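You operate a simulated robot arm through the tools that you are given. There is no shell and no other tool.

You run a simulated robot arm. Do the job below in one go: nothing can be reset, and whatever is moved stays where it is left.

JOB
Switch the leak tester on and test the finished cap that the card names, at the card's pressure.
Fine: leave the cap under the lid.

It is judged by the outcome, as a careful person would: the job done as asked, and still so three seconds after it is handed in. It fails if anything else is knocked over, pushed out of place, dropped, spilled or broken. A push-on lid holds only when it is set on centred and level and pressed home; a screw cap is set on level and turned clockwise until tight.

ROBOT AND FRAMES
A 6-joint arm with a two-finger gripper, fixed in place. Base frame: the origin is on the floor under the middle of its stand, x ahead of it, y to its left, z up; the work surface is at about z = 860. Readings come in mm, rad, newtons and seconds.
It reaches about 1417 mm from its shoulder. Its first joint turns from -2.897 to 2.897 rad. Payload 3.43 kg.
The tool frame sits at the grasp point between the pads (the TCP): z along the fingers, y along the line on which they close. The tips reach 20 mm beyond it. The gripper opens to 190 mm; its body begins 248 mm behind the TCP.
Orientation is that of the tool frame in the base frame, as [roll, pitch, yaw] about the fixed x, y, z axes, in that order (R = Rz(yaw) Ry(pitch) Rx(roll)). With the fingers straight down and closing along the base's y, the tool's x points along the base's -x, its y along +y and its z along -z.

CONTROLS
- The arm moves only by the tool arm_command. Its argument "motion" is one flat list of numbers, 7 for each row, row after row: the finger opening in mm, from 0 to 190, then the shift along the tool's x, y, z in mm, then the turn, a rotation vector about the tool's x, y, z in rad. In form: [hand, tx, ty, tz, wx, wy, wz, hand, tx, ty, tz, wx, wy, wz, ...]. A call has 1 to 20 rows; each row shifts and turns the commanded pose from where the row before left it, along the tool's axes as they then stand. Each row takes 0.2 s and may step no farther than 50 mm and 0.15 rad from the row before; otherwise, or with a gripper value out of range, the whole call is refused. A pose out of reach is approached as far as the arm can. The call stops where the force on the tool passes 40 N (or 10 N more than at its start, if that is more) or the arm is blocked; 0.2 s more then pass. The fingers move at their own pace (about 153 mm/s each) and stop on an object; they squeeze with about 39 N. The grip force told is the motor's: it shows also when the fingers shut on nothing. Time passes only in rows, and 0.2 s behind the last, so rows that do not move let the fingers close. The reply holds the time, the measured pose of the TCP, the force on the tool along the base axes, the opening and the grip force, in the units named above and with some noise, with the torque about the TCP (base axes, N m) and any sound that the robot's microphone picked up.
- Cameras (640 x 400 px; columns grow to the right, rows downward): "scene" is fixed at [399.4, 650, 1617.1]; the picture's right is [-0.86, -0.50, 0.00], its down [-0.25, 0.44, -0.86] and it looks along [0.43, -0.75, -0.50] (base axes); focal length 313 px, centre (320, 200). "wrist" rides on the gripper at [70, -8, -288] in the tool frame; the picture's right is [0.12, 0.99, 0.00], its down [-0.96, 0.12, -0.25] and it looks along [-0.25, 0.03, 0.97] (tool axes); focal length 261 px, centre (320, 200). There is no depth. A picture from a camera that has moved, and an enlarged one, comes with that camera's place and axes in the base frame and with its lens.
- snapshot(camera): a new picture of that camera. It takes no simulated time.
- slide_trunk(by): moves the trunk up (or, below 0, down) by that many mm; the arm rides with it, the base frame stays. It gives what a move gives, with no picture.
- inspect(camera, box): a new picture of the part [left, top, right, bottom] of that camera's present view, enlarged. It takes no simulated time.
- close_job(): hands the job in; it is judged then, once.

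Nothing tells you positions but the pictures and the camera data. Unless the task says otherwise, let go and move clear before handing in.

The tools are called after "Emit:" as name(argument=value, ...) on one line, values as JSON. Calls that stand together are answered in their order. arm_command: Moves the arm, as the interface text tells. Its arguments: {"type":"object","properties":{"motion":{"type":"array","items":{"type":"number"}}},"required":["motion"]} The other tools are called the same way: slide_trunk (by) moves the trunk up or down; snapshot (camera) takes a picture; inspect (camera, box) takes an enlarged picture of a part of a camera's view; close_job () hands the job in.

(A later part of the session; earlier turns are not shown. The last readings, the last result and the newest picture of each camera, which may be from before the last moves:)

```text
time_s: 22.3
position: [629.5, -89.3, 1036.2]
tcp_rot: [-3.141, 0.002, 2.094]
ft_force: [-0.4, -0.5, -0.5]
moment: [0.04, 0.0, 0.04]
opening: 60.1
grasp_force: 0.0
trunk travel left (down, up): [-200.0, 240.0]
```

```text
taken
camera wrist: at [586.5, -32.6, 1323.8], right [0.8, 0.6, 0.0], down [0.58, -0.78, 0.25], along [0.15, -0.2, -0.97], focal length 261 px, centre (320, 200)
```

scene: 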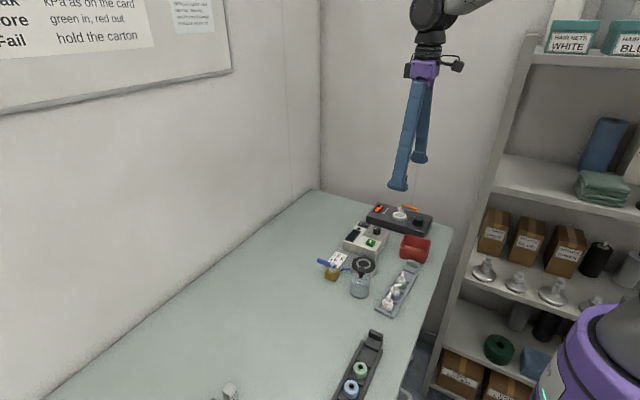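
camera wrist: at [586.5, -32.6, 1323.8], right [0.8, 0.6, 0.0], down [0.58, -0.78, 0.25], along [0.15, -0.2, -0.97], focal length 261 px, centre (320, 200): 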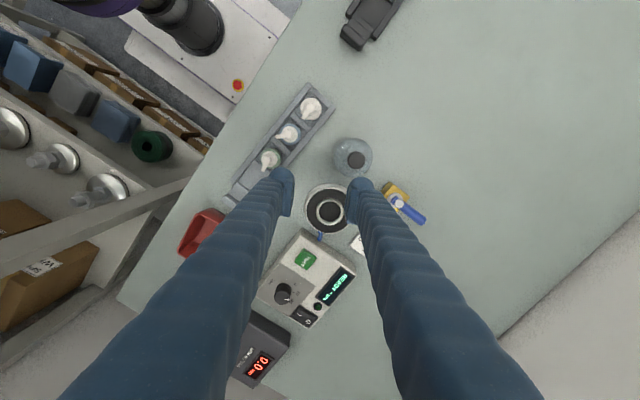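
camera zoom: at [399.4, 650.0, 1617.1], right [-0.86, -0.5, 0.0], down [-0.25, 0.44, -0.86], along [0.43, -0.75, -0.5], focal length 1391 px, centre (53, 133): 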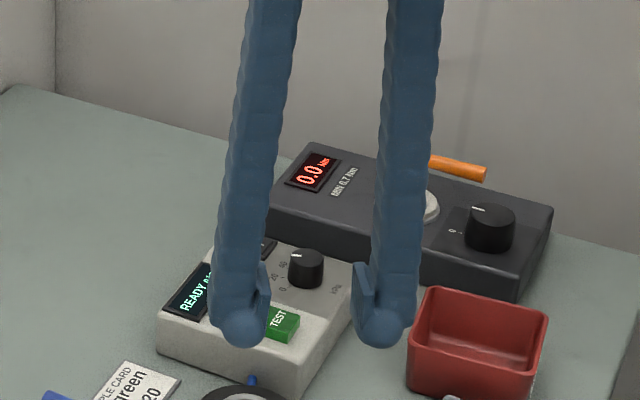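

Emit:
inspect(camera="scene", box=[370, 215, 430, 255])

Emit:
inspect(camera="wrist", box=[250, 140, 400, 240])

```text
10.00 times, centred on (400, 235) of scene
camera zoom: at [399.4, 650.0, 1617.1], right [-0.86, -0.5, 0.0], down [-0.25, 0.44, -0.86], along [0.43, -0.75, -0.5], focal length 3129 px, centre (-480, -150)
```

zoom: 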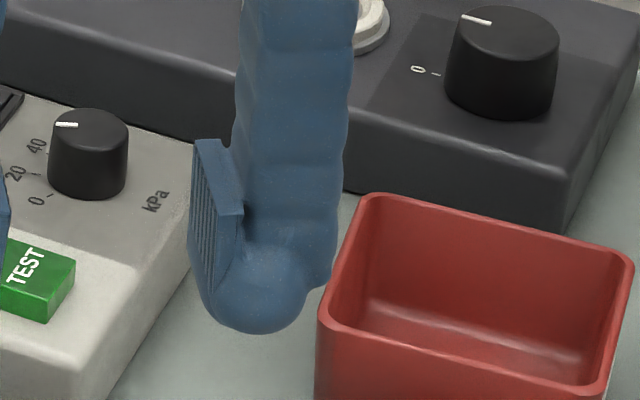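

```text
4.00 times, centred on (325, 190) of wrist
camera zoom: at [586.5, -32.6, 1323.8], right [0.8, 0.6, 0.0], down [0.58, -0.78, 0.25], along [0.15, -0.2, -0.97], focal length 1043 px, centre (300, 240)
```

zoom: 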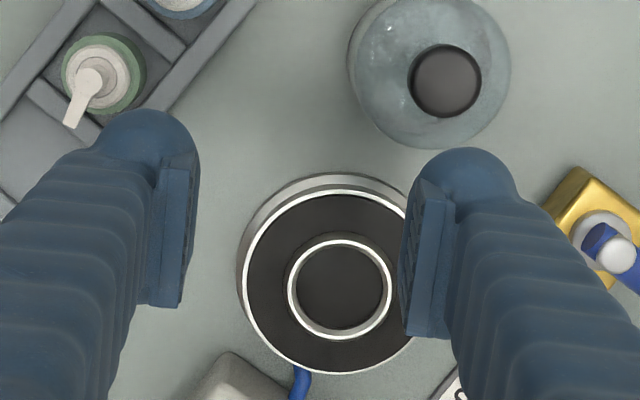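

The pads' lower edge is only about 5 mm below the TCP while the bulb tips reach 20 mm, so I need accurate heights of the tray rails and cap. I'll finish turning to 90°, move over the cap, and take magnified views.

Emit:
arm_command(motion=[60, 0, 0, 0, 0, 0, 0.1309, 60, 0, 0, 0, 0, 0, 0.1309, 60, 0, 0, 0, 0, 0, 0.1309, 60, 0, 0, 0, 0, 0, 0.1309, 60, -9, -28, 0, 0, 0, 0, 60, -9, -28, 0, 0, 0, 0, 60, -9, -28, 0, 0, 0, 0, 60, 0, 0, 0, 0, 0, 0])

Emit:
inspect(camera="wrist", box=[256, 130, 384, 210])

Emit:
inspect(camera="scene", box=[380, 262, 420, 290])

```text
time_s: 24.1
position: [544.5, -116.5, 1036.1]
tcp_rot: [-3.14, 0.001, 1.57]
ft_force: [-0.7, -0.6, 0.5]
moment: [-0.02, 0.03, 0.06]
opening: 60.5
grasp_force: 0.0
trunk travel left (down, up): [-200.0, 240.0]
```

```text
5.00 times, centred on (320, 170) of wrist
camera zoom: at [536.1, -46.0, 1322.9], right [0.99, 0.12, 0.0], down [0.11, -0.96, 0.25], along [0.03, -0.25, -0.97], focal length 1303 px, centre (320, 350)
```

zoom: 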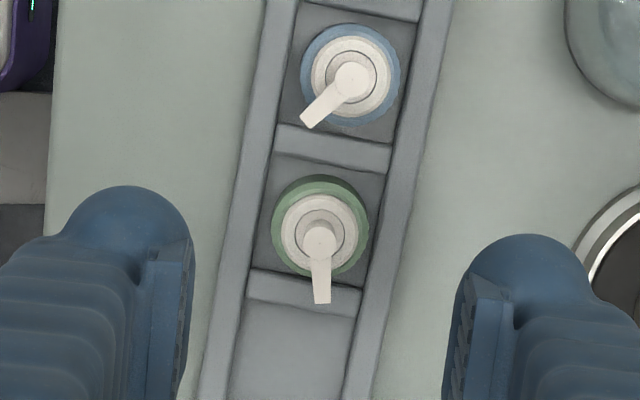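

```text
14.29 times, centred on (400, 276) of scene
camera zoom: at [399.4, 650.0, 1617.1], right [-0.86, -0.5, 0.0], down [-0.25, 0.44, -0.86], along [0.43, -0.75, -0.5], focal length 4471 px, centre (-823, -886)
```

zoom: 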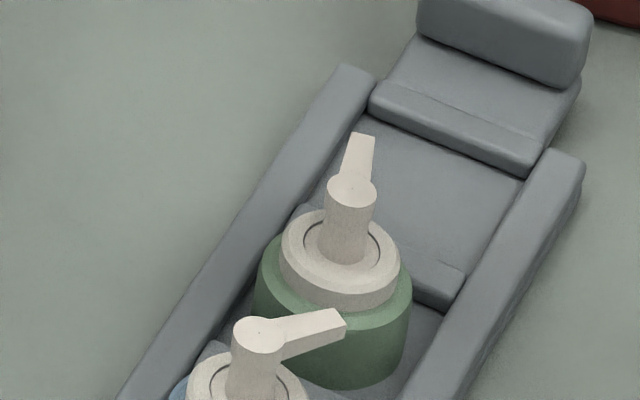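

The cap is about 42 mm tall: an 18 mm green collar, then a white disc about 27 mm wide, then the nozzle, and the rails stand about 9 mm above the tray floor. I'll tilt the gripper 20° about its closing axis so the pads' lower corner reaches the white disc while the bulb tips stay above the rails.

Emit:
arm_command(motion=[40, 0, 0, 0, 0, 0.1163, 0, 40, 0, 0, 0, 0, 0.1163, 0, 40, 0, 0, 0, 0, 0.1163, 0, 40, 0, 0, 0, 0, 0, 0])

Emit:
snapshot(camera="wrist")

Emit:
snapshot(camera="scene")

```text
time_s: 25.1
position: [544.8, -115.5, 1037.0]
tcp_rot: [3.14, -0.348, 1.57]
ft_force: [0.7, -0.1, 1.1]
moment: [0.09, 0.0, 0.05]
opening: 40.4
grasp_force: 0.1
trunk travel left (down, up): [-200.0, 240.0]
```

```text
taken
camera wrist: at [537.0, -149.3, 1330.9], right [0.99, 0.11, 0.04], down [0.12, -0.99, -0.1], along [0.03, 0.1, -0.99], focal length 261 px, centre (320, 200)
```

wrist: 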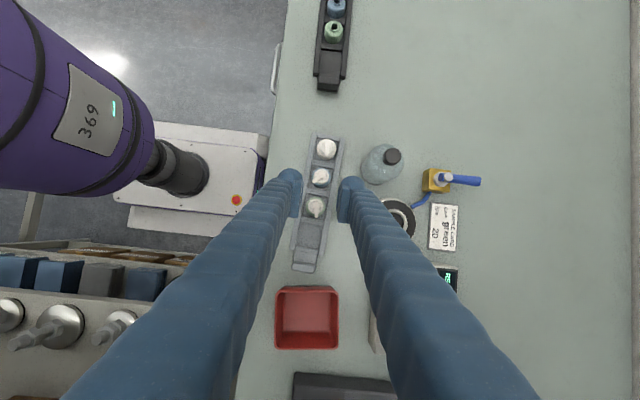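

```text
taken
```

scene: 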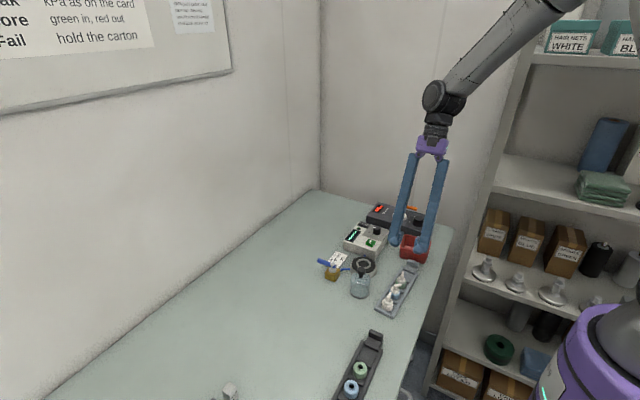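

Emit:
arm_command(motion=[40, -5.9, 0, 27.65, 0, 0, 0, 40, -5.9, 0, 27.65, 0, 0, 0, 40, -5.9, 0, 27.65, 0, 0, 0, 40, -5.9, 0, 27.65, 0, 0, 0, 40, 0, 0, 0, 0, 0, 0])

Emit:
inspect(camera="wrist", box=[256, 160, 384, 240])

Emit:
inspect(camera="scene", box=[375, 245, 435, 290])

```text
time_s: 26.3
position: [543.1, -101.3, 926.1]
tcp_rot: [-3.141, -0.347, 1.57]
ft_force: [-0.3, -0.1, -0.1]
moment: [0.01, -0.03, -0.03]
opening: 40.1
grasp_force: 0.0
trunk travel left (down, up): [-200.0, 240.0]
```

```text
5.00 times, centred on (320, 200) of wrist
camera zoom: at [535.3, -133.3, 1218.8], right [0.99, 0.11, 0.04], down [0.12, -0.99, -0.09], along [0.03, 0.1, -0.99], focal length 1303 px, centre (320, 200)
```

zoom: 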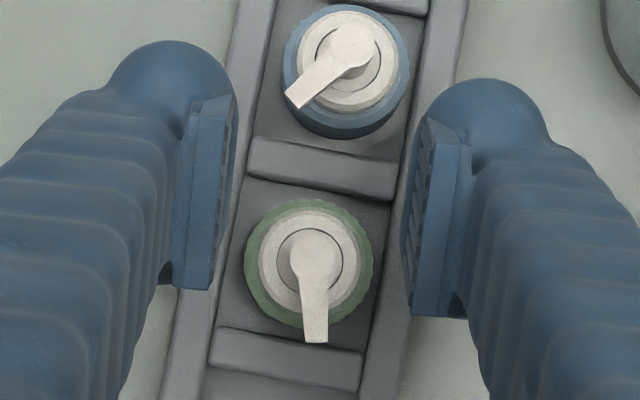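

```text
8.89 times, centred on (405, 268) of scene
camera zoom: at [399.4, 650.0, 1617.1], right [-0.86, -0.5, 0.0], down [-0.25, 0.44, -0.86], along [0.43, -0.75, -0.5], focal length 2782 px, centre (-436, -400)
```

zoom: 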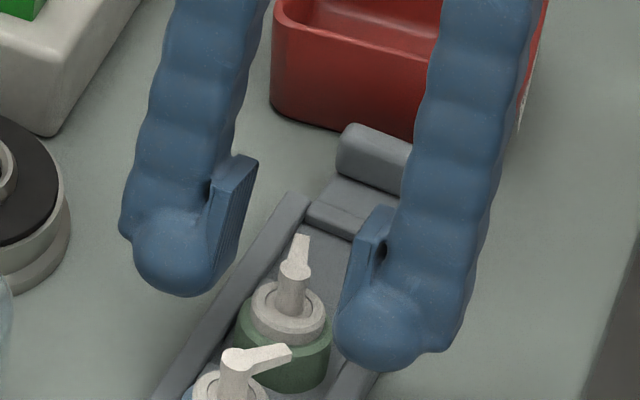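

The cap is centred between the pads in x. I'll nudge toward -y a little and descend further, then check.

Emit:
arm_command(motion=[40, -4.2, 0, 8.05, 0, 0, 0, 40, -4.2, 0, 8.05, 0, 0, 0, 40, 0, 0, 0, 0, 0, 0])

Emit:
inspect(camera="scene", box=[375, 250, 435, 295])

Emit:
inspect(camera="wrist", box=[256, 160, 384, 240])

```text
time_s: 27.1
position: [544.1, -103.1, 907.1]
tcp_rot: [-3.142, -0.346, 1.571]
ft_force: [0.8, 0.8, -1.0]
moment: [0.02, -0.03, 0.0]
opening: 40.3
grasp_force: 0.0
trunk travel left (down, up): [-200.0, 240.0]
```

```text
8.89 times, centred on (405, 272) of scene
camera zoom: at [399.4, 650.0, 1617.1], right [-0.86, -0.5, 0.0], down [-0.25, 0.44, -0.86], along [0.43, -0.75, -0.5], focal length 2782 px, centre (-436, -444)
```

zoom: 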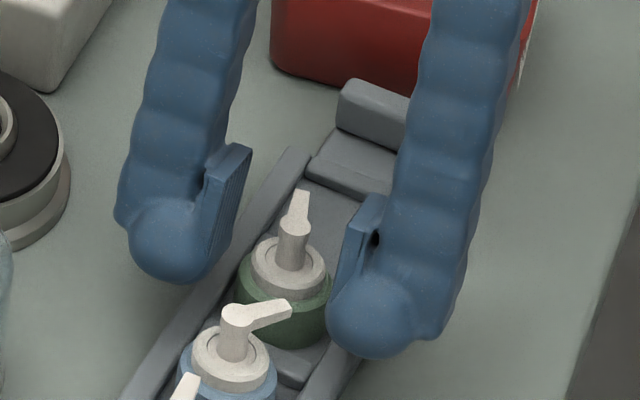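

```text
5.00 times, centred on (320, 200) of wrist
camera zoom: at [536.2, -136.0, 1200.8], right [0.99, 0.11, 0.04], down [0.12, -0.99, -0.09], along [0.03, 0.1, -0.99], focal length 1303 px, centre (320, 200)
```

zoom: 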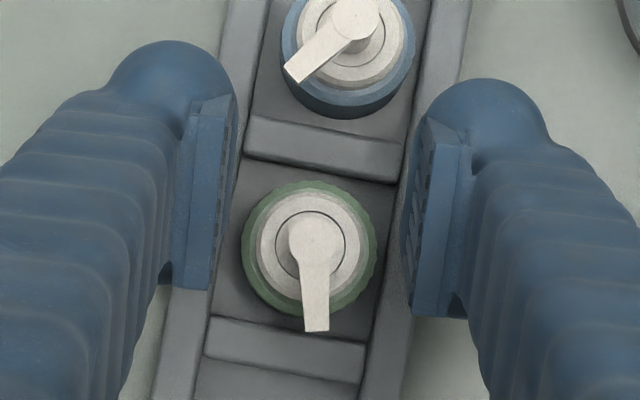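

Emit:
arm_command(motion=[40, -1.0, 0.5, 2.82, 0, 0, 0])

Emit:
arm_command(motion=[40, -0.51, 0, 1.41, 0, 0, 0])

Emit:
inspect(camera="scene", box=[385, 260, 425, 290])

```text
time_s: 27.5
position: [544.1, -102.8, 904.3]
tcp_rot: [-3.14, -0.348, 1.571]
ft_force: [-0.4, 0.2, 0.1]
moment: [0.01, 0.03, 0.0]
opening: 40.1
grasp_force: 0.1
trunk travel left (down, up): [-200.0, 240.0]
```

```text
time_s: 27.9
position: [544.6, -104.4, 902.6]
tcp_rot: [-3.141, -0.346, 1.57]
ft_force: [0.1, -0.1, 0.4]
moment: [-0.03, -0.01, 0.0]
opening: 39.9
grasp_force: 0.0
trunk travel left (down, up): [-200.0, 240.0]
```

```text
13.33 times, centred on (405, 275) of scene
camera zoom: at [399.4, 650.0, 1617.1], right [-0.86, -0.5, 0.0], down [-0.25, 0.44, -0.86], along [0.43, -0.75, -0.5], focal length 4172 px, centre (-813, -800)
```

zoom: 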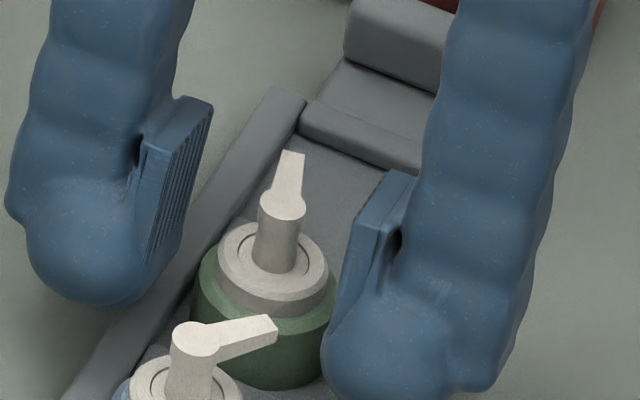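

Emit:
arm_command(motion=[40, -0.51, 0, 1.41, 0, 0, 0])

Emit:
arm_command(motion=[40, -0.34, 0, 0.94, 0, 0, 0])

Emit:
inspect(camera="scene", box=[385, 260, 425, 290])

Emit:
inspect(camera="wrist", box=[256, 160, 384, 240])

```text
time_s: 28.3
position: [545.2, -103.4, 899.8]
tcp_rot: [-3.141, -0.346, 1.57]
ft_force: [1.0, -0.8, 0.3]
moment: [0.01, 0.0, 0.01]
opening: 40.3
grasp_force: 0.1
trunk travel left (down, up): [-200.0, 240.0]
```

```text
time_s: 28.7
position: [545.4, -104.1, 900.0]
tcp_rot: [3.141, -0.346, 1.572]
ft_force: [0.8, 0.1, -0.3]
moment: [0.03, 0.0, -0.03]
opening: 40.0
grasp_force: 0.2
trunk travel left (down, up): [-200.0, 240.0]
```

```text
13.33 times, centred on (405, 275) of scene
camera zoom: at [399.4, 650.0, 1617.1], right [-0.86, -0.5, 0.0], down [-0.25, 0.44, -0.86], along [0.43, -0.75, -0.5], focal length 4172 px, centre (-813, -800)
```

zoom: 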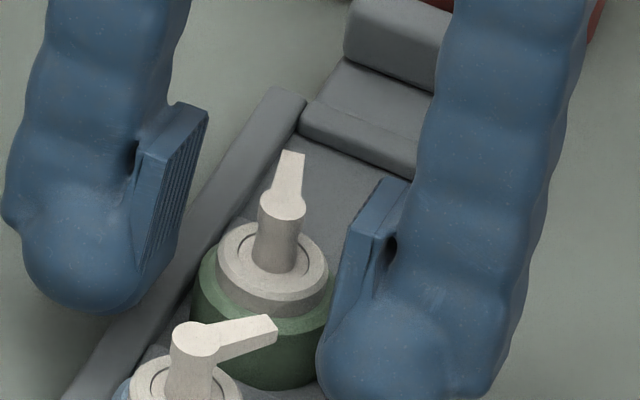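

```text
5.00 times, centred on (320, 200) of wrist
camera zoom: at [537.8, -135.5, 1193.6], right [0.99, 0.11, 0.04], down [0.12, -0.99, -0.09], along [0.03, 0.1, -0.99], focal length 1303 px, centre (320, 200)
```

zoom: 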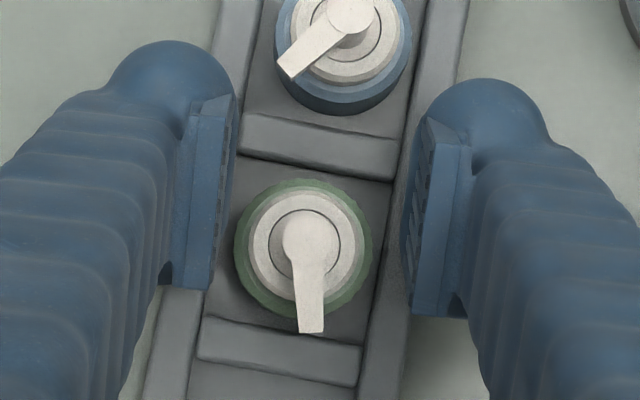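

Emit:
arm_command(motion=[40, -0.34, 0, 0.94, 0, 0, 0])

Emit:
arm_command(motion=[40, 0, 0, 0, 0, 0, 0])

```text
time_s: 29.1
position: [546.0, -104.6, 898.3]
tcp_rot: [3.141, -0.345, 1.57]
ft_force: [0.3, -0.6, -0.2]
moment: [0.0, 0.01, 0.04]
opening: 40.4
grasp_force: 0.2
trunk travel left (down, up): [-200.0, 240.0]
```

```text
time_s: 29.5
position: [545.4, -103.4, 898.5]
tcp_rot: [3.141, -0.345, 1.572]
ft_force: [-0.2, -0.2, 0.5]
moment: [0.02, 0.04, -0.01]
opening: 40.1
grasp_force: 0.0
trunk travel left (down, up): [-200.0, 240.0]
```

No contact with the rails yet. I'll close on the white disc in stages.

Emit:
arm_command(motion=[32, 0, 0, 0, 0, 0, 0, 32, 0, 0, 0, 0, 0, 0])

Emit:
inspect(camera="wrist", box=[256, 160, 384, 240])

Emit:
inspect(camera="scene", box=[385, 260, 425, 290])

```text
time_s: 30.1
position: [546.2, -103.6, 899.8]
tcp_rot: [-3.14, -0.346, 1.571]
ft_force: [0.4, 0.9, 0.4]
moment: [-0.03, -0.01, 0.02]
opening: 32.4
grasp_force: 0.7
trunk travel left (down, up): [-200.0, 240.0]
```

```text
5.00 times, centred on (320, 200) of wrist
camera zoom: at [538.0, -135.9, 1192.7], right [0.99, 0.11, 0.04], down [0.12, -0.99, -0.09], along [0.03, 0.1, -0.99], focal length 1303 px, centre (320, 200)
```

zoom: 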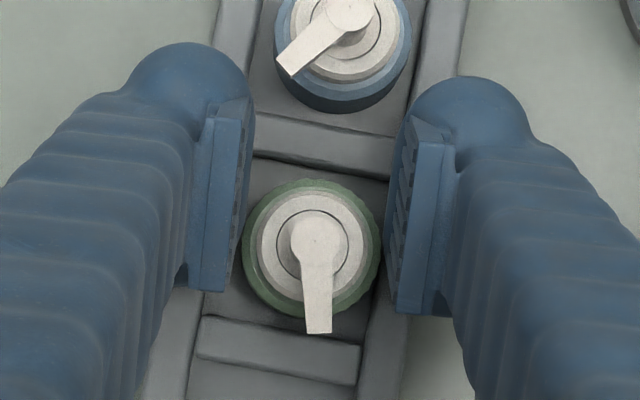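

```text
13.33 times, centred on (405, 275) of scene
camera zoom: at [399.4, 650.0, 1617.1], right [-0.86, -0.5, 0.0], down [-0.25, 0.44, -0.86], along [0.43, -0.75, -0.5], focal length 4172 px, centre (-813, -800)
```

zoom: 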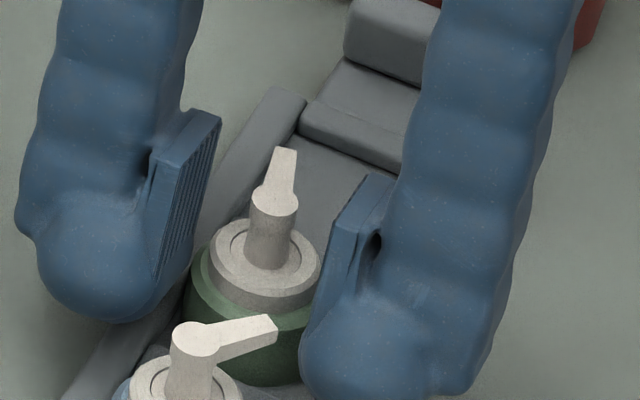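

Emit:
arm_command(motion=[22, 0, 0, 0, 0, 0, 0, 22, 0, 0, 0, 0, 0, 0])

Emit:
inspect(camera="wrist", box=[256, 160, 384, 240])

Emit:
inspect(camera="scene", box=[385, 260, 425, 290])

```text
time_s: 30.7
position: [547.1, -102.9, 898.7]
tcp_rot: [3.141, -0.346, 1.571]
ft_force: [-0.1, 0.4, 0.3]
moment: [-0.01, -0.02, -0.01]
opening: 29.0
grasp_force: 9.8
trunk travel left (down, up): [-200.0, 240.0]
```

```text
5.00 times, centred on (320, 200) of wrist
camera zoom: at [538.0, -135.9, 1192.7], right [0.99, 0.11, 0.04], down [0.12, -0.99, -0.09], along [0.03, 0.1, -0.99], focal length 1303 px, centre (320, 200)
```

zoom: 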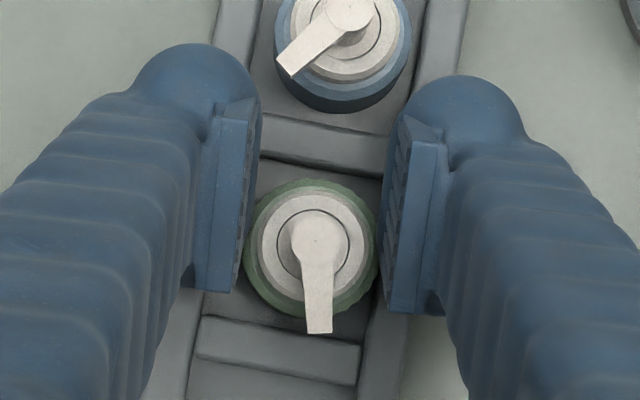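

```text
13.33 times, centred on (405, 275) of scene
camera zoom: at [399.4, 650.0, 1617.1], right [-0.86, -0.5, 0.0], down [-0.25, 0.44, -0.86], along [0.43, -0.75, -0.5], focal length 4172 px, centre (-813, -800)
```

zoom: 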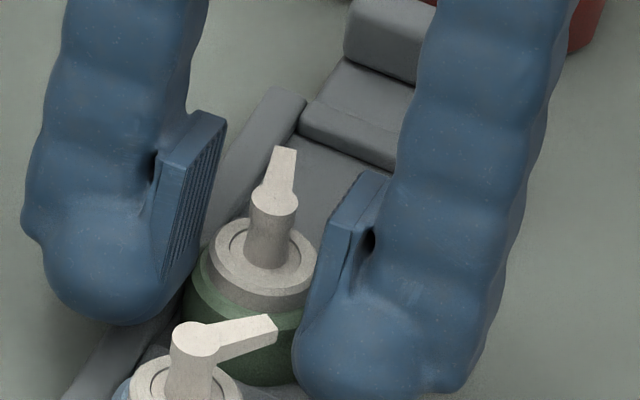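

Emit:
arm_command(motion=[22, 0, 0, 0, 0, 0, 0, 22, 0, 0, 0, 0, 0, 0])

Emit:
inspect(camera="wrist", box=[256, 160, 384, 240])

```text
time_s: 31.3
position: [545.9, -104.9, 898.6]
tcp_rot: [3.141, -0.346, 1.57]
ft_force: [-0.7, 0.3, 0.0]
moment: [-0.01, 0.0, 0.0]
opening: 29.4
grasp_force: 9.9
trunk travel left (down, up): [-200.0, 240.0]
```

```text
5.00 times, centred on (320, 200) of wrist
camera zoom: at [538.0, -135.9, 1192.7], right [0.99, 0.11, 0.04], down [0.12, -0.99, -0.09], along [0.03, 0.1, -0.99], focal length 1303 px, centre (320, 200)
```

zoom: 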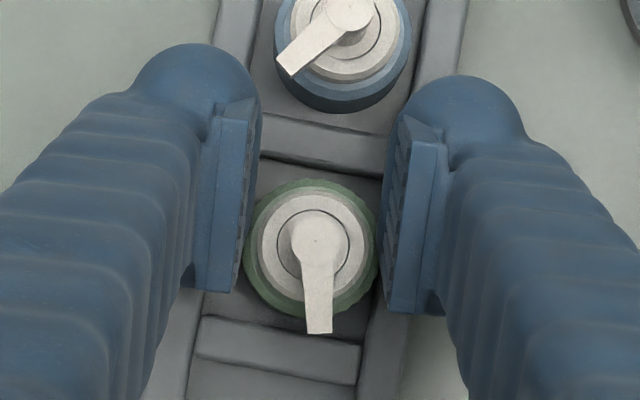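

Emit:
arm_command(motion=[5, 0, 0, 0, 0, 0, 0, 5, 0, 0, 0, 0, 0, 0, 5, 0, 0, 0, 0, 0, 0])

Emit:
inspect(camera="wrist", box=[256, 160, 384, 240])

Emit:
inspect(camera="scene", box=[385, 260, 425, 290])

```text
time_s: 32.1
position: [545.9, -103.5, 898.1]
tcp_rot: [3.141, -0.346, 1.569]
ft_force: [1.6, -0.1, -0.3]
moment: [-0.01, -0.03, 0.0]
opening: 29.2
grasp_force: 10.5
trunk travel left (down, up): [-200.0, 240.0]
```

```text
5.00 times, centred on (320, 200) of wrist
camera zoom: at [538.0, -135.9, 1192.7], right [0.99, 0.11, 0.04], down [0.12, -0.99, -0.09], along [0.03, 0.1, -0.99], focal length 1303 px, centre (320, 200)
```

zoom: 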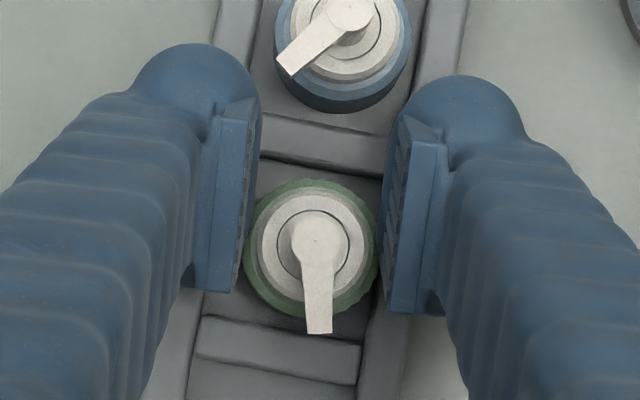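

```text
13.33 times, centred on (405, 275) of scene
camera zoom: at [399.4, 650.0, 1617.1], right [-0.86, -0.5, 0.0], down [-0.25, 0.44, -0.86], along [0.43, -0.75, -0.5], focal length 4172 px, centre (-813, -800)
```

zoom: 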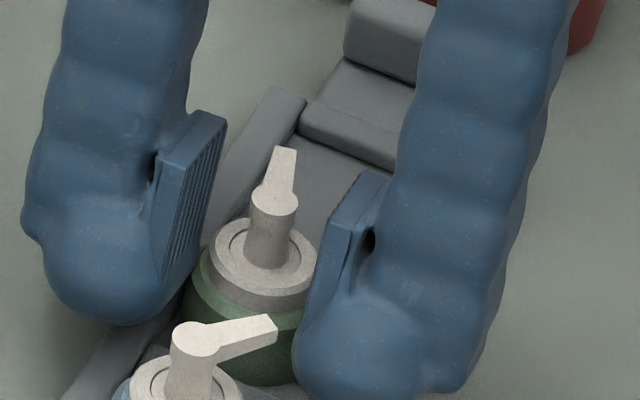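

Emit:
arm_command(motion=[5, 1.03, 0, -2.82, 0, 0, 0, 5, 1.03, 0, -2.82, 0, 0, 0, 5, 0, 0, 0, 0, 0, 0])

Emit:
inspect(camera="scene", box=[385, 260, 425, 290])

Emit:
inspect(camera="wrist", box=[256, 160, 384, 240])

```text
time_s: 32.9
position: [545.6, -105.2, 904.9]
tcp_rot: [-3.141, -0.346, 1.571]
ft_force: [0.3, 0.3, -0.5]
moment: [-0.02, 0.04, 0.03]
opening: 29.4
grasp_force: 9.5
trunk travel left (down, up): [-200.0, 240.0]
```

```text
13.33 times, centred on (405, 275) of scene
camera zoom: at [399.4, 650.0, 1617.1], right [-0.86, -0.5, 0.0], down [-0.25, 0.44, -0.86], along [0.43, -0.75, -0.5], focal length 4172 px, centre (-813, -800)
```

zoom: 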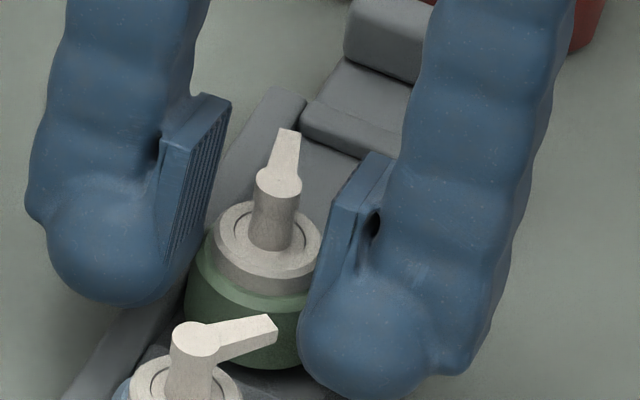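

```text
5.00 times, centred on (320, 200) of wrist
camera zoom: at [537.7, -136.0, 1198.5], right [0.99, 0.11, 0.04], down [0.12, -0.99, -0.09], along [0.03, 0.1, -0.99], focal length 1303 px, centre (320, 200)
```

zoom: 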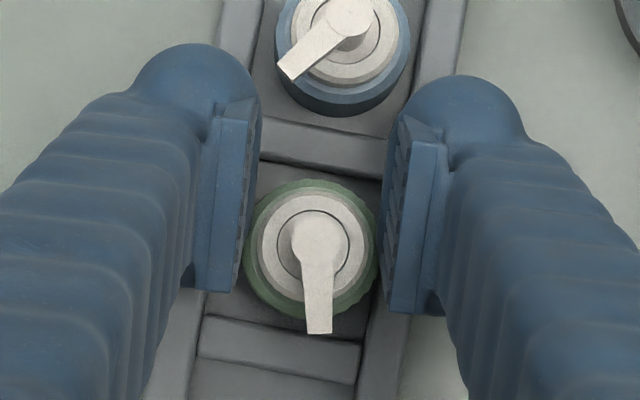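

The cap is held and lifts with the gripper. I'll raise it well clear and then examine the seat more closely.

Emit:
arm_command(motion=[5, 6.84, 0, -18.8, 0, 0, 0, 5, 6.84, 0, -18.8, 0, 0, 0, 5, 6.84, 0, -18.8, 0, 0, 0, 5, 0, 0, 0, 0, 0, 0])

Emit:
inspect(camera="scene", box=[370, 230, 450, 290])

Emit:
inspect(camera="scene", box=[340, 250, 385, 284])

Emit:
inspect(camera="wrist", box=[256, 160, 384, 240])

```text
time_s: 33.9
position: [543.9, -105.0, 965.0]
tcp_rot: [3.141, -0.345, 1.571]
ft_force: [-0.5, 0.8, 0.1]
moment: [-0.02, 0.0, 0.01]
opening: 29.0
grasp_force: 9.9
trunk travel left (down, up): [-200.0, 240.0]
```

```text
6.67 times, centred on (410, 260) of scene
camera zoom: at [399.4, 650.0, 1617.1], right [-0.86, -0.5, 0.0], down [-0.25, 0.44, -0.86], along [0.43, -0.75, -0.5], focal length 2086 px, centre (-280, -200)
```

zoom: 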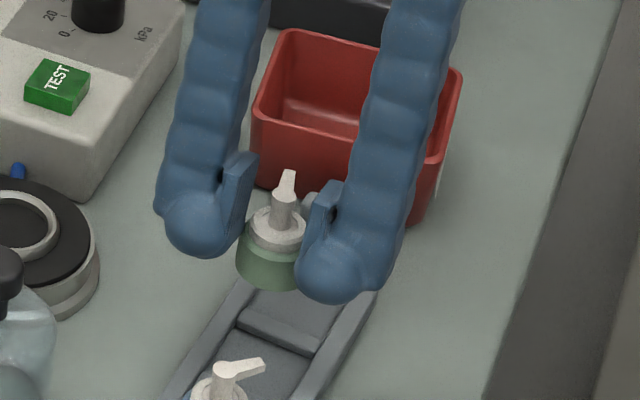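

```text
11.76 times, centred on (362, 267) of scene
camera zoom: at [399.4, 650.0, 1617.1], right [-0.86, -0.5, 0.0], down [-0.25, 0.44, -0.86], along [0.43, -0.75, -0.5], focal length 3682 px, centre (-180, -588)
```

zoom: 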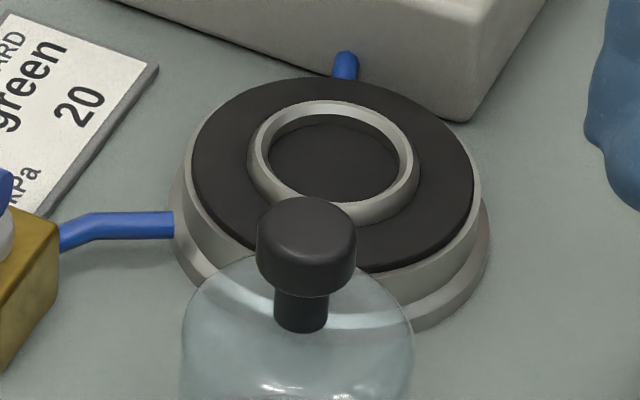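

```text
5.00 times, centred on (320, 200) of wrist
camera zoom: at [537.1, -135.6, 1258.4], right [0.99, 0.11, 0.04], down [0.12, -0.99, -0.09], along [0.03, 0.1, -0.99], focal length 1303 px, centre (320, 200)
```

zoom: 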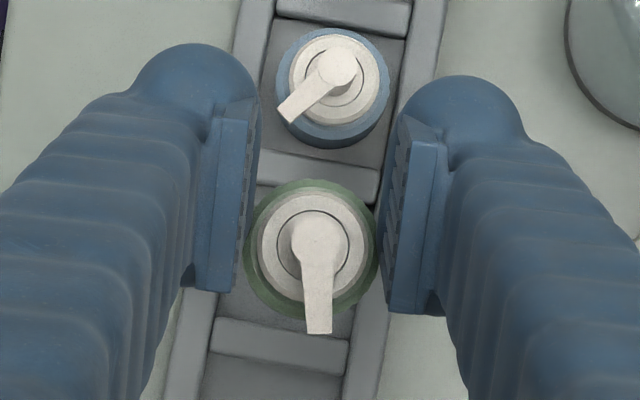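

The cap is held level and clear. The seat ring's centre is about (679, -133) with its top near z = 894. I'll carry the cap above it.

Emit:
arm_command(motion=[5, -3.76, 33.4, -1.37, 0, 0, 0, 5, -3.76, 33.4, -1.37, 0, 0, 0, 5, -3.76, 33.4, -1.37, 0, 0, 0, 5, -3.76, 33.4, -1.37, 0, 0, 0, 5, 0, 0, 0, 0, 0, 0, 5, 0, 0, 0, 0, 0, 0])

Emit:
inspect(camera="wrist", box=[240, 150, 400, 250])

Emit:
inspect(camera="scene", box=[330, 230, 400, 282])

```text
time_s: 35.3
position: [677.7, -120.4, 965.1]
tcp_rot: [3.141, -0.346, 1.571]
ft_force: [-1.5, 0.0, 0.3]
moment: [0.0, -0.02, -0.03]
opening: 28.8
grasp_force: 9.9
trunk travel left (down, up): [-200.0, 240.0]
```

```text
4.00 times, centred on (320, 200) of wrist
camera zoom: at [669.6, -152.0, 1258.8], right [0.99, 0.11, 0.04], down [0.12, -0.99, -0.09], along [0.03, 0.1, -0.99], focal length 1043 px, centre (320, 200)
```

zoom: 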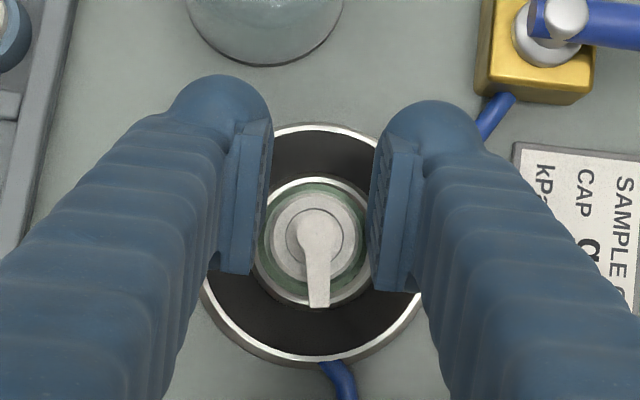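

```text
7.69 times, centred on (365, 256) of scene
camera zoom: at [399.4, 650.0, 1617.1], right [-0.86, -0.5, 0.0], down [-0.25, 0.44, -0.86], along [0.43, -0.75, -0.5], focal length 2407 px, centre (-26, -231)
```

zoom: 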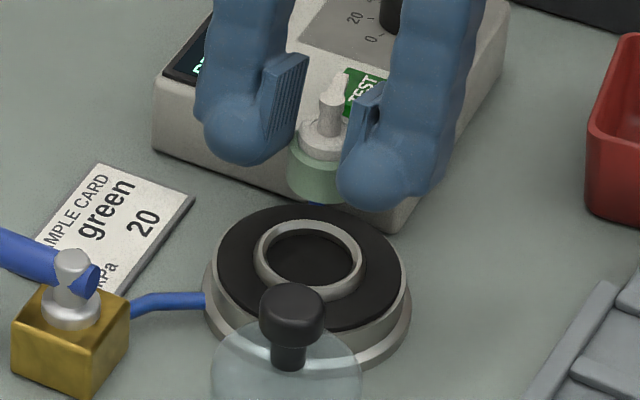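

Emit:
arm_command(motion=[5, -5.14, 0.5, 17.81, 0, 0, 0, 5, -5.14, 0.5, 17.81, 0, 0, 0, 5, 0, 0, 0, 0, 0, 0])

Emit:
inspect(camera="wrist", box=[256, 160, 384, 240])

Emit:
inspect(camera="scene", box=[340, 240, 390, 280])

```text
time_s: 36.1
position: [679.7, -116.8, 929.7]
tcp_rot: [3.141, -0.345, 1.571]
ft_force: [-0.2, 0.4, -0.4]
moment: [0.0, -0.02, 0.03]
opening: 29.0
grasp_force: 10.4
trunk travel left (down, up): [-200.0, 240.0]
```

```text
5.00 times, centred on (320, 200) of wrist
camera zoom: at [671.3, -149.1, 1222.7], right [0.99, 0.11, 0.04], down [0.12, -0.99, -0.09], along [0.03, 0.1, -0.99], focal length 1303 px, centre (320, 200)
```

zoom: 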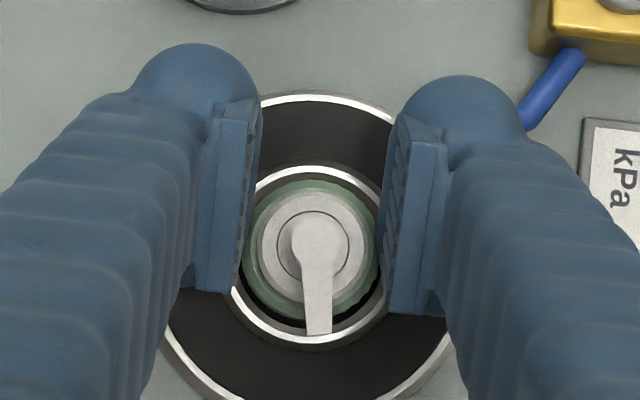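

```text
10.00 times, centred on (365, 260) of scene
camera zoom: at [399.4, 650.0, 1617.1], right [-0.86, -0.5, 0.0], down [-0.25, 0.44, -0.86], along [0.43, -0.75, -0.5], focal length 3129 px, centre (-130, -400)
```

zoom: 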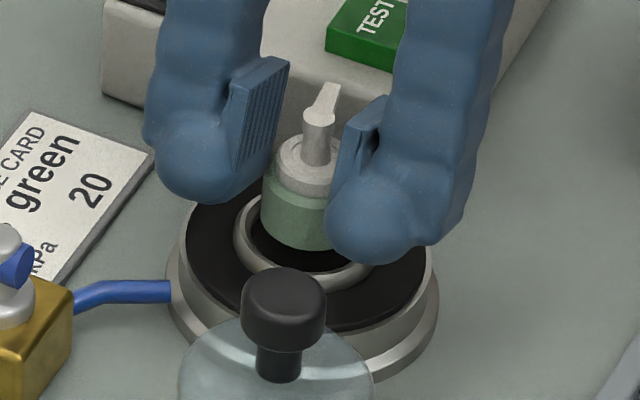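

The cap looks centred over the ring within about half a millimetre in the wrist view. I'll lower it carefully, watching the force.

Emit:
arm_command(motion=[5, -1.02, 0, 2.82, 0, 0, 0, 5, -1.02, 0, 2.82, 0, 0, 0, 5, 0, 0, 0, 0, 0, 0])

Emit:
inspect(camera="scene", box=[340, 240, 390, 280])

Emit:
inspect(camera="wrist", box=[280, 180, 360, 230])

```text
time_s: 36.9
position: [678.0, -117.8, 922.9]
tcp_rot: [3.141, -0.347, 1.571]
ft_force: [-0.2, -0.1, -0.2]
moment: [0.01, -0.01, -0.04]
opening: 28.1
grasp_force: 9.8
trunk travel left (down, up): [-200.0, 240.0]
```

```text
10.00 times, centred on (365, 260) of scene
camera zoom: at [399.4, 650.0, 1617.1], right [-0.86, -0.5, 0.0], down [-0.25, 0.44, -0.86], along [0.43, -0.75, -0.5], focal length 3129 px, centre (-130, -400)
```

zoom: 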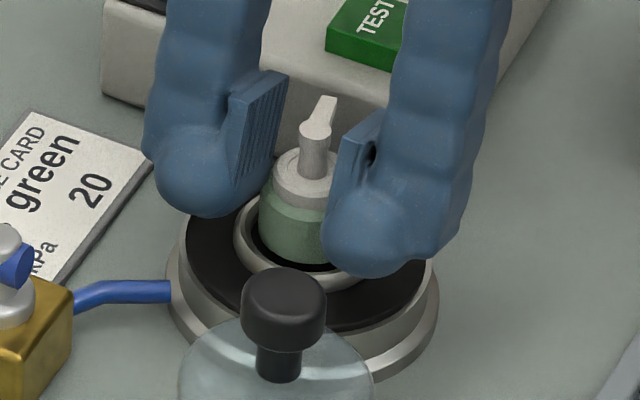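

```text
8.00 times, centred on (320, 205) of wrist
camera zoom: at [671.7, -149.2, 1216.7], right [0.99, 0.11, 0.04], down [0.12, -0.99, -0.09], along [0.03, 0.1, -0.99], focal length 2085 px, centre (320, 160)
```

zoom: 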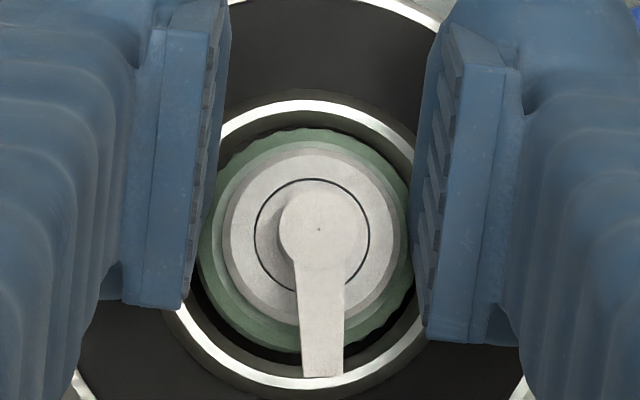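

Emit:
arm_command(motion=[5, -0.68, 0, 1.88, 0, 0, 0])

Emit:
arm_command(motion=[5, -0.68, 0, 1.88, 0, 0, 0])

Emit:
inspect(camera="scene", box=[345, 245, 385, 275])

```text
time_s: 37.3
position: [680.2, -117.6, 920.1]
tcp_rot: [-3.141, -0.346, 1.571]
ft_force: [0.4, 0.1, -0.1]
moment: [0.02, -0.01, -0.05]
opening: 28.2
grasp_force: 10.0
trunk travel left (down, up): [-200.0, 240.0]
```

```text
time_s: 37.7
position: [680.3, -118.5, 918.0]
tcp_rot: [-3.141, -0.344, 1.57]
ft_force: [1.2, 0.3, 1.3]
moment: [-0.04, -0.04, 0.03]
opening: 27.8
grasp_force: 9.9
trunk travel left (down, up): [-200.0, 240.0]
```

```text
13.33 times, centred on (365, 260) of scene
camera zoom: at [399.4, 650.0, 1617.1], right [-0.86, -0.5, 0.0], down [-0.25, 0.44, -0.86], along [0.43, -0.75, -0.5], focal length 4172 px, centre (-280, -600)
```

zoom: 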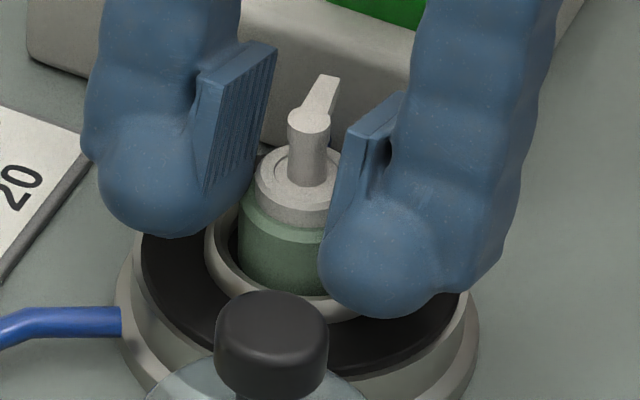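

Emit:
arm_command(motion=[5, -0.34, 0, 0.94, 0, 0, 0])

Emit:
arm_command(motion=[5, -0.34, 0, 0.94, 0, 0, 0])

Emit:
inspect(camera="scene", box=[345, 245, 385, 275])

Emit:
inspect(camera="wrist", box=[280, 180, 360, 230])

```text
time_s: 38.1
position: [679.6, -117.4, 918.3]
tcp_rot: [-3.141, -0.346, 1.572]
ft_force: [-0.6, 1.5, 6.5]
moment: [-0.02, -0.08, 0.05]
opening: 26.7
grasp_force: 10.0
trunk travel left (down, up): [-200.0, 240.0]
```

```text
time_s: 38.5
position: [679.2, -118.6, 917.1]
tcp_rot: [3.14, -0.345, 1.572]
ft_force: [0.0, 1.0, 11.8]
moment: [-0.08, -0.04, 0.02]
opening: 26.2
grasp_force: 10.1
trunk travel left (down, up): [-200.0, 240.0]
```

```text
13.33 times, centred on (365, 260) of scene
camera zoom: at [399.4, 650.0, 1617.1], right [-0.86, -0.5, 0.0], down [-0.25, 0.44, -0.86], along [0.43, -0.75, -0.5], focal length 4172 px, centre (-280, -600)
```

zoom: 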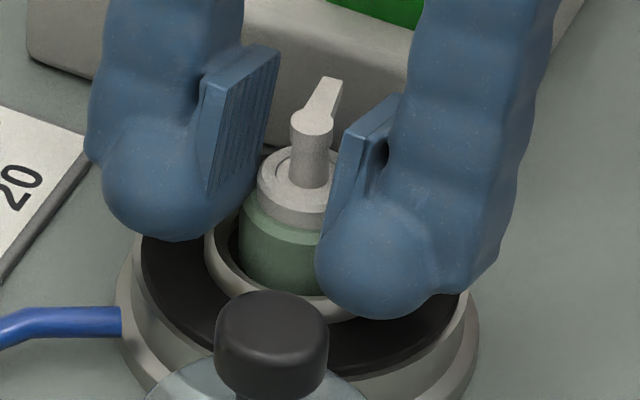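

```text
8.00 times, centred on (320, 205) of wrist
camera zoom: at [671.6, -149.5, 1211.1], right [0.99, 0.11, 0.04], down [0.12, -0.99, -0.09], along [0.03, 0.1, -0.99], focal length 2085 px, centre (320, 160)
```

zoom: 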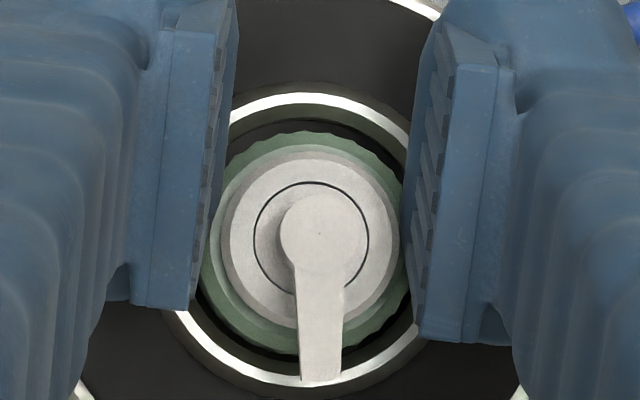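

The cap has seated in the ring (light contact force). I'll ease the load, open the fingers and rise straight up.

Emit:
arm_command(motion=[5, 0.34, 0, -0.94, 0, 0, 0])

Emit:
arm_command(motion=[34, 0, 0, 0, 0, 0, 0, 48, 0, 0, 0, 0, 0, 0, 48, 0, 0, 0, 0, 0, 0])

Emit:
inspect(camera="scene", box=[345, 245, 385, 275])

Emit:
inspect(camera="wrist", box=[256, 160, 384, 240])

```text
time_s: 38.9
position: [679.3, -117.3, 915.9]
tcp_rot: [-3.141, -0.345, 1.571]
ft_force: [0.9, 0.4, 6.3]
moment: [-0.02, -0.04, -0.02]
opening: 26.1
grasp_force: 10.0
trunk travel left (down, up): [-200.0, 240.0]
```

```text
time_s: 39.7
position: [680.0, -117.4, 917.1]
tcp_rot: [3.141, -0.347, 1.57]
ft_force: [-0.3, -0.7, -0.1]
moment: [-0.04, 0.02, 0.01]
opening: 47.8
grasp_force: 0.1
trunk travel left (down, up): [-200.0, 240.0]
```

```text
13.33 times, centred on (365, 260) of scene
camera zoom: at [399.4, 650.0, 1617.1], right [-0.86, -0.5, 0.0], down [-0.25, 0.44, -0.86], along [0.43, -0.75, -0.5], focal length 4172 px, centre (-280, -600)
```

zoom: 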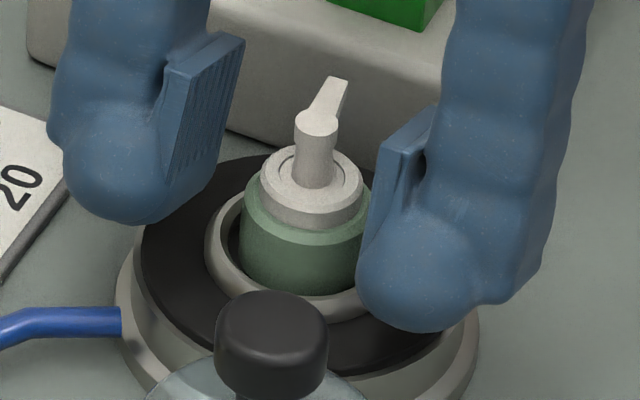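

```text
5.00 times, centred on (320, 200) of wrist
camera zoom: at [672.0, -149.7, 1211.1], right [0.99, 0.11, 0.04], down [0.12, -0.99, -0.09], along [0.03, 0.1, -0.99], focal length 1303 px, centre (320, 200)
```

zoom: 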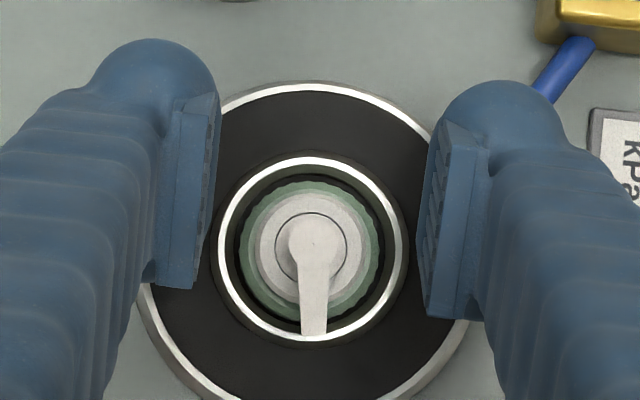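

The cap stands upright and centred in the ring. I'll rise, undo the tilt and move above the dome to plan gripping its knob.

Emit:
arm_command(motion=[48, 10.2, 0, -28.2, 0, 0, 0, 48, 10.2, 0, -28.2, 0, 0, 0, 48, 13.6, 0, -37.6, 0, 0, 0, 60, 0, 0, 0, 0, -0.1153, 0, 60, 0, 0, 0, 0, -0.1153, 0, 60, 0, 0, 0, 0, -0.1153, 0, 60, 27, -10, 0, 0, 0, 0, 60, 27, -10, 0, 0, 0, 0, 60, 27, -10, 0, 0, 0, 0, 60, 0, 0, 0, 0, 0, 0])

Emit:
snapshot(camera="wrist")

Emit:
inspect(camera="wrist", box=[240, 120, 400, 220])

Emit:
inspect(camera="scene", box=[335, 245, 395, 305])

```text
time_s: 41.9
position: [650.5, -36.0, 1017.4]
tcp_rot: [3.141, 0.001, 1.571]
ft_force: [0.0, 0.4, 0.3]
moment: [-0.02, 0.01, -0.03]
opening: 60.0
grasp_force: 0.0
trunk travel left (down, up): [-200.0, 240.0]
```

```text
taken
camera wrist: at [642.7, 33.6, 1304.8], right [0.99, 0.12, 0.0], down [0.11, -0.96, 0.25], along [0.03, -0.25, -0.97], focal length 261 px, centre (320, 200)
```

wrist: 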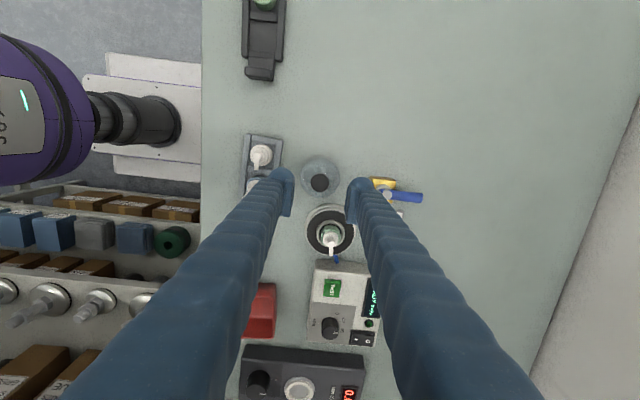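

```text
4.00 times, centred on (320, 170) of wrist
camera zoom: at [642.7, 33.6, 1304.8], right [0.99, 0.12, 0.0], down [0.11, -0.96, 0.25], along [0.03, -0.25, -0.97], focal length 1043 px, centre (320, 320)
```

zoom: 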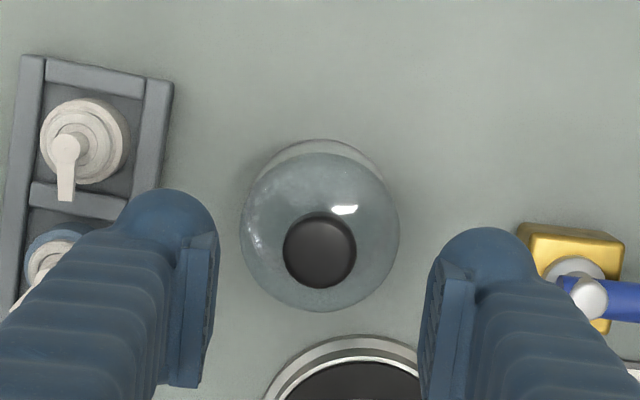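

```text
6.67 times, centred on (365, 275) of scene
camera zoom: at [399.4, 650.0, 1617.1], right [-0.86, -0.5, 0.0], down [-0.25, 0.44, -0.86], along [0.43, -0.75, -0.5], focal length 2086 px, centre (20, -300)
```

zoom: 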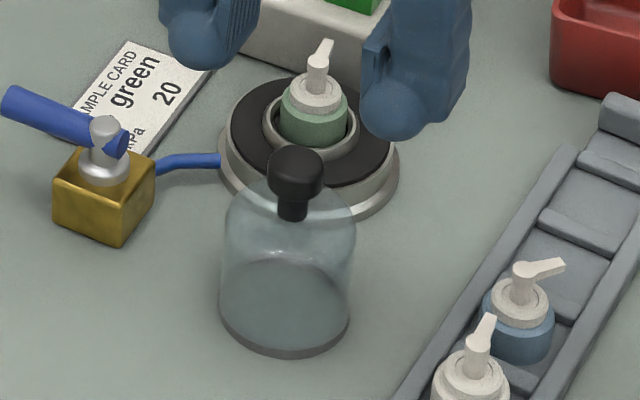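

Emit:
inspect(camera="wrist", box=[290, 145, 354, 205])

Emit:
inspect(camera="wrist", box=[290, 190, 370, 270])

Emit:
inspect(camera="scene", box=[345, 255, 385, 305])

```text
6.67 times, centred on (322, 175) of wrist
camera zoom: at [642.7, 33.6, 1304.8], right [0.99, 0.12, 0.0], down [0.11, -0.96, 0.25], along [0.03, -0.25, -0.97], focal length 1738 px, centre (307, 367)
```

zoom: 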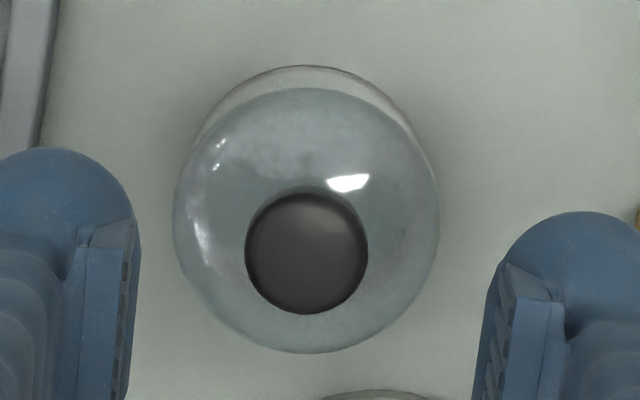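

```text
5.00 times, centred on (330, 230) of wrist
camera zoom: at [642.7, 33.6, 1304.8], right [0.99, 0.12, 0.0], down [0.11, -0.96, 0.25], along [0.03, -0.25, -0.97], focal length 1303 px, centre (270, 50)
```

zoom: 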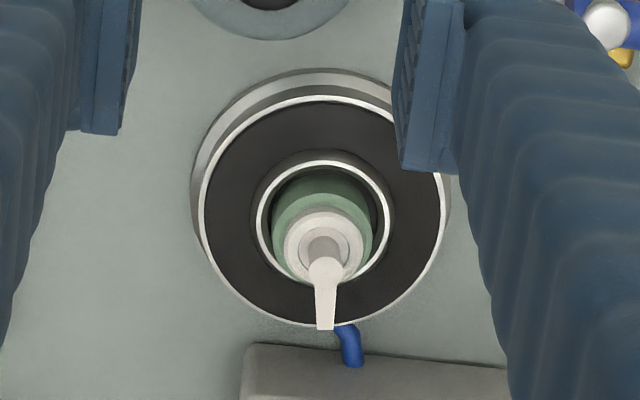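

```text
8.00 times, centred on (365, 280) of scene
camera zoom: at [399.4, 650.0, 1617.1], right [-0.86, -0.5, 0.0], down [-0.25, 0.44, -0.86], along [0.43, -0.75, -0.5], focal length 2504 px, centre (-40, -440)
```

zoom: 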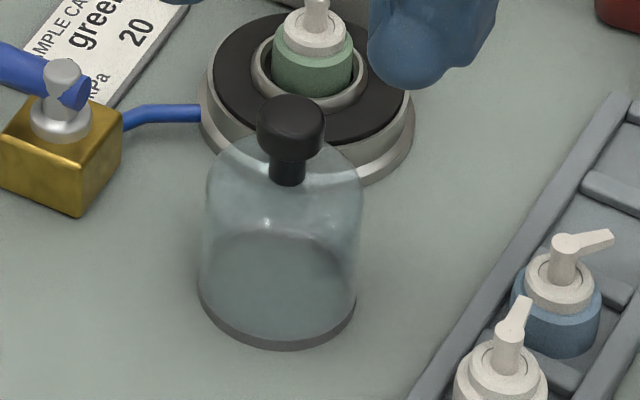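

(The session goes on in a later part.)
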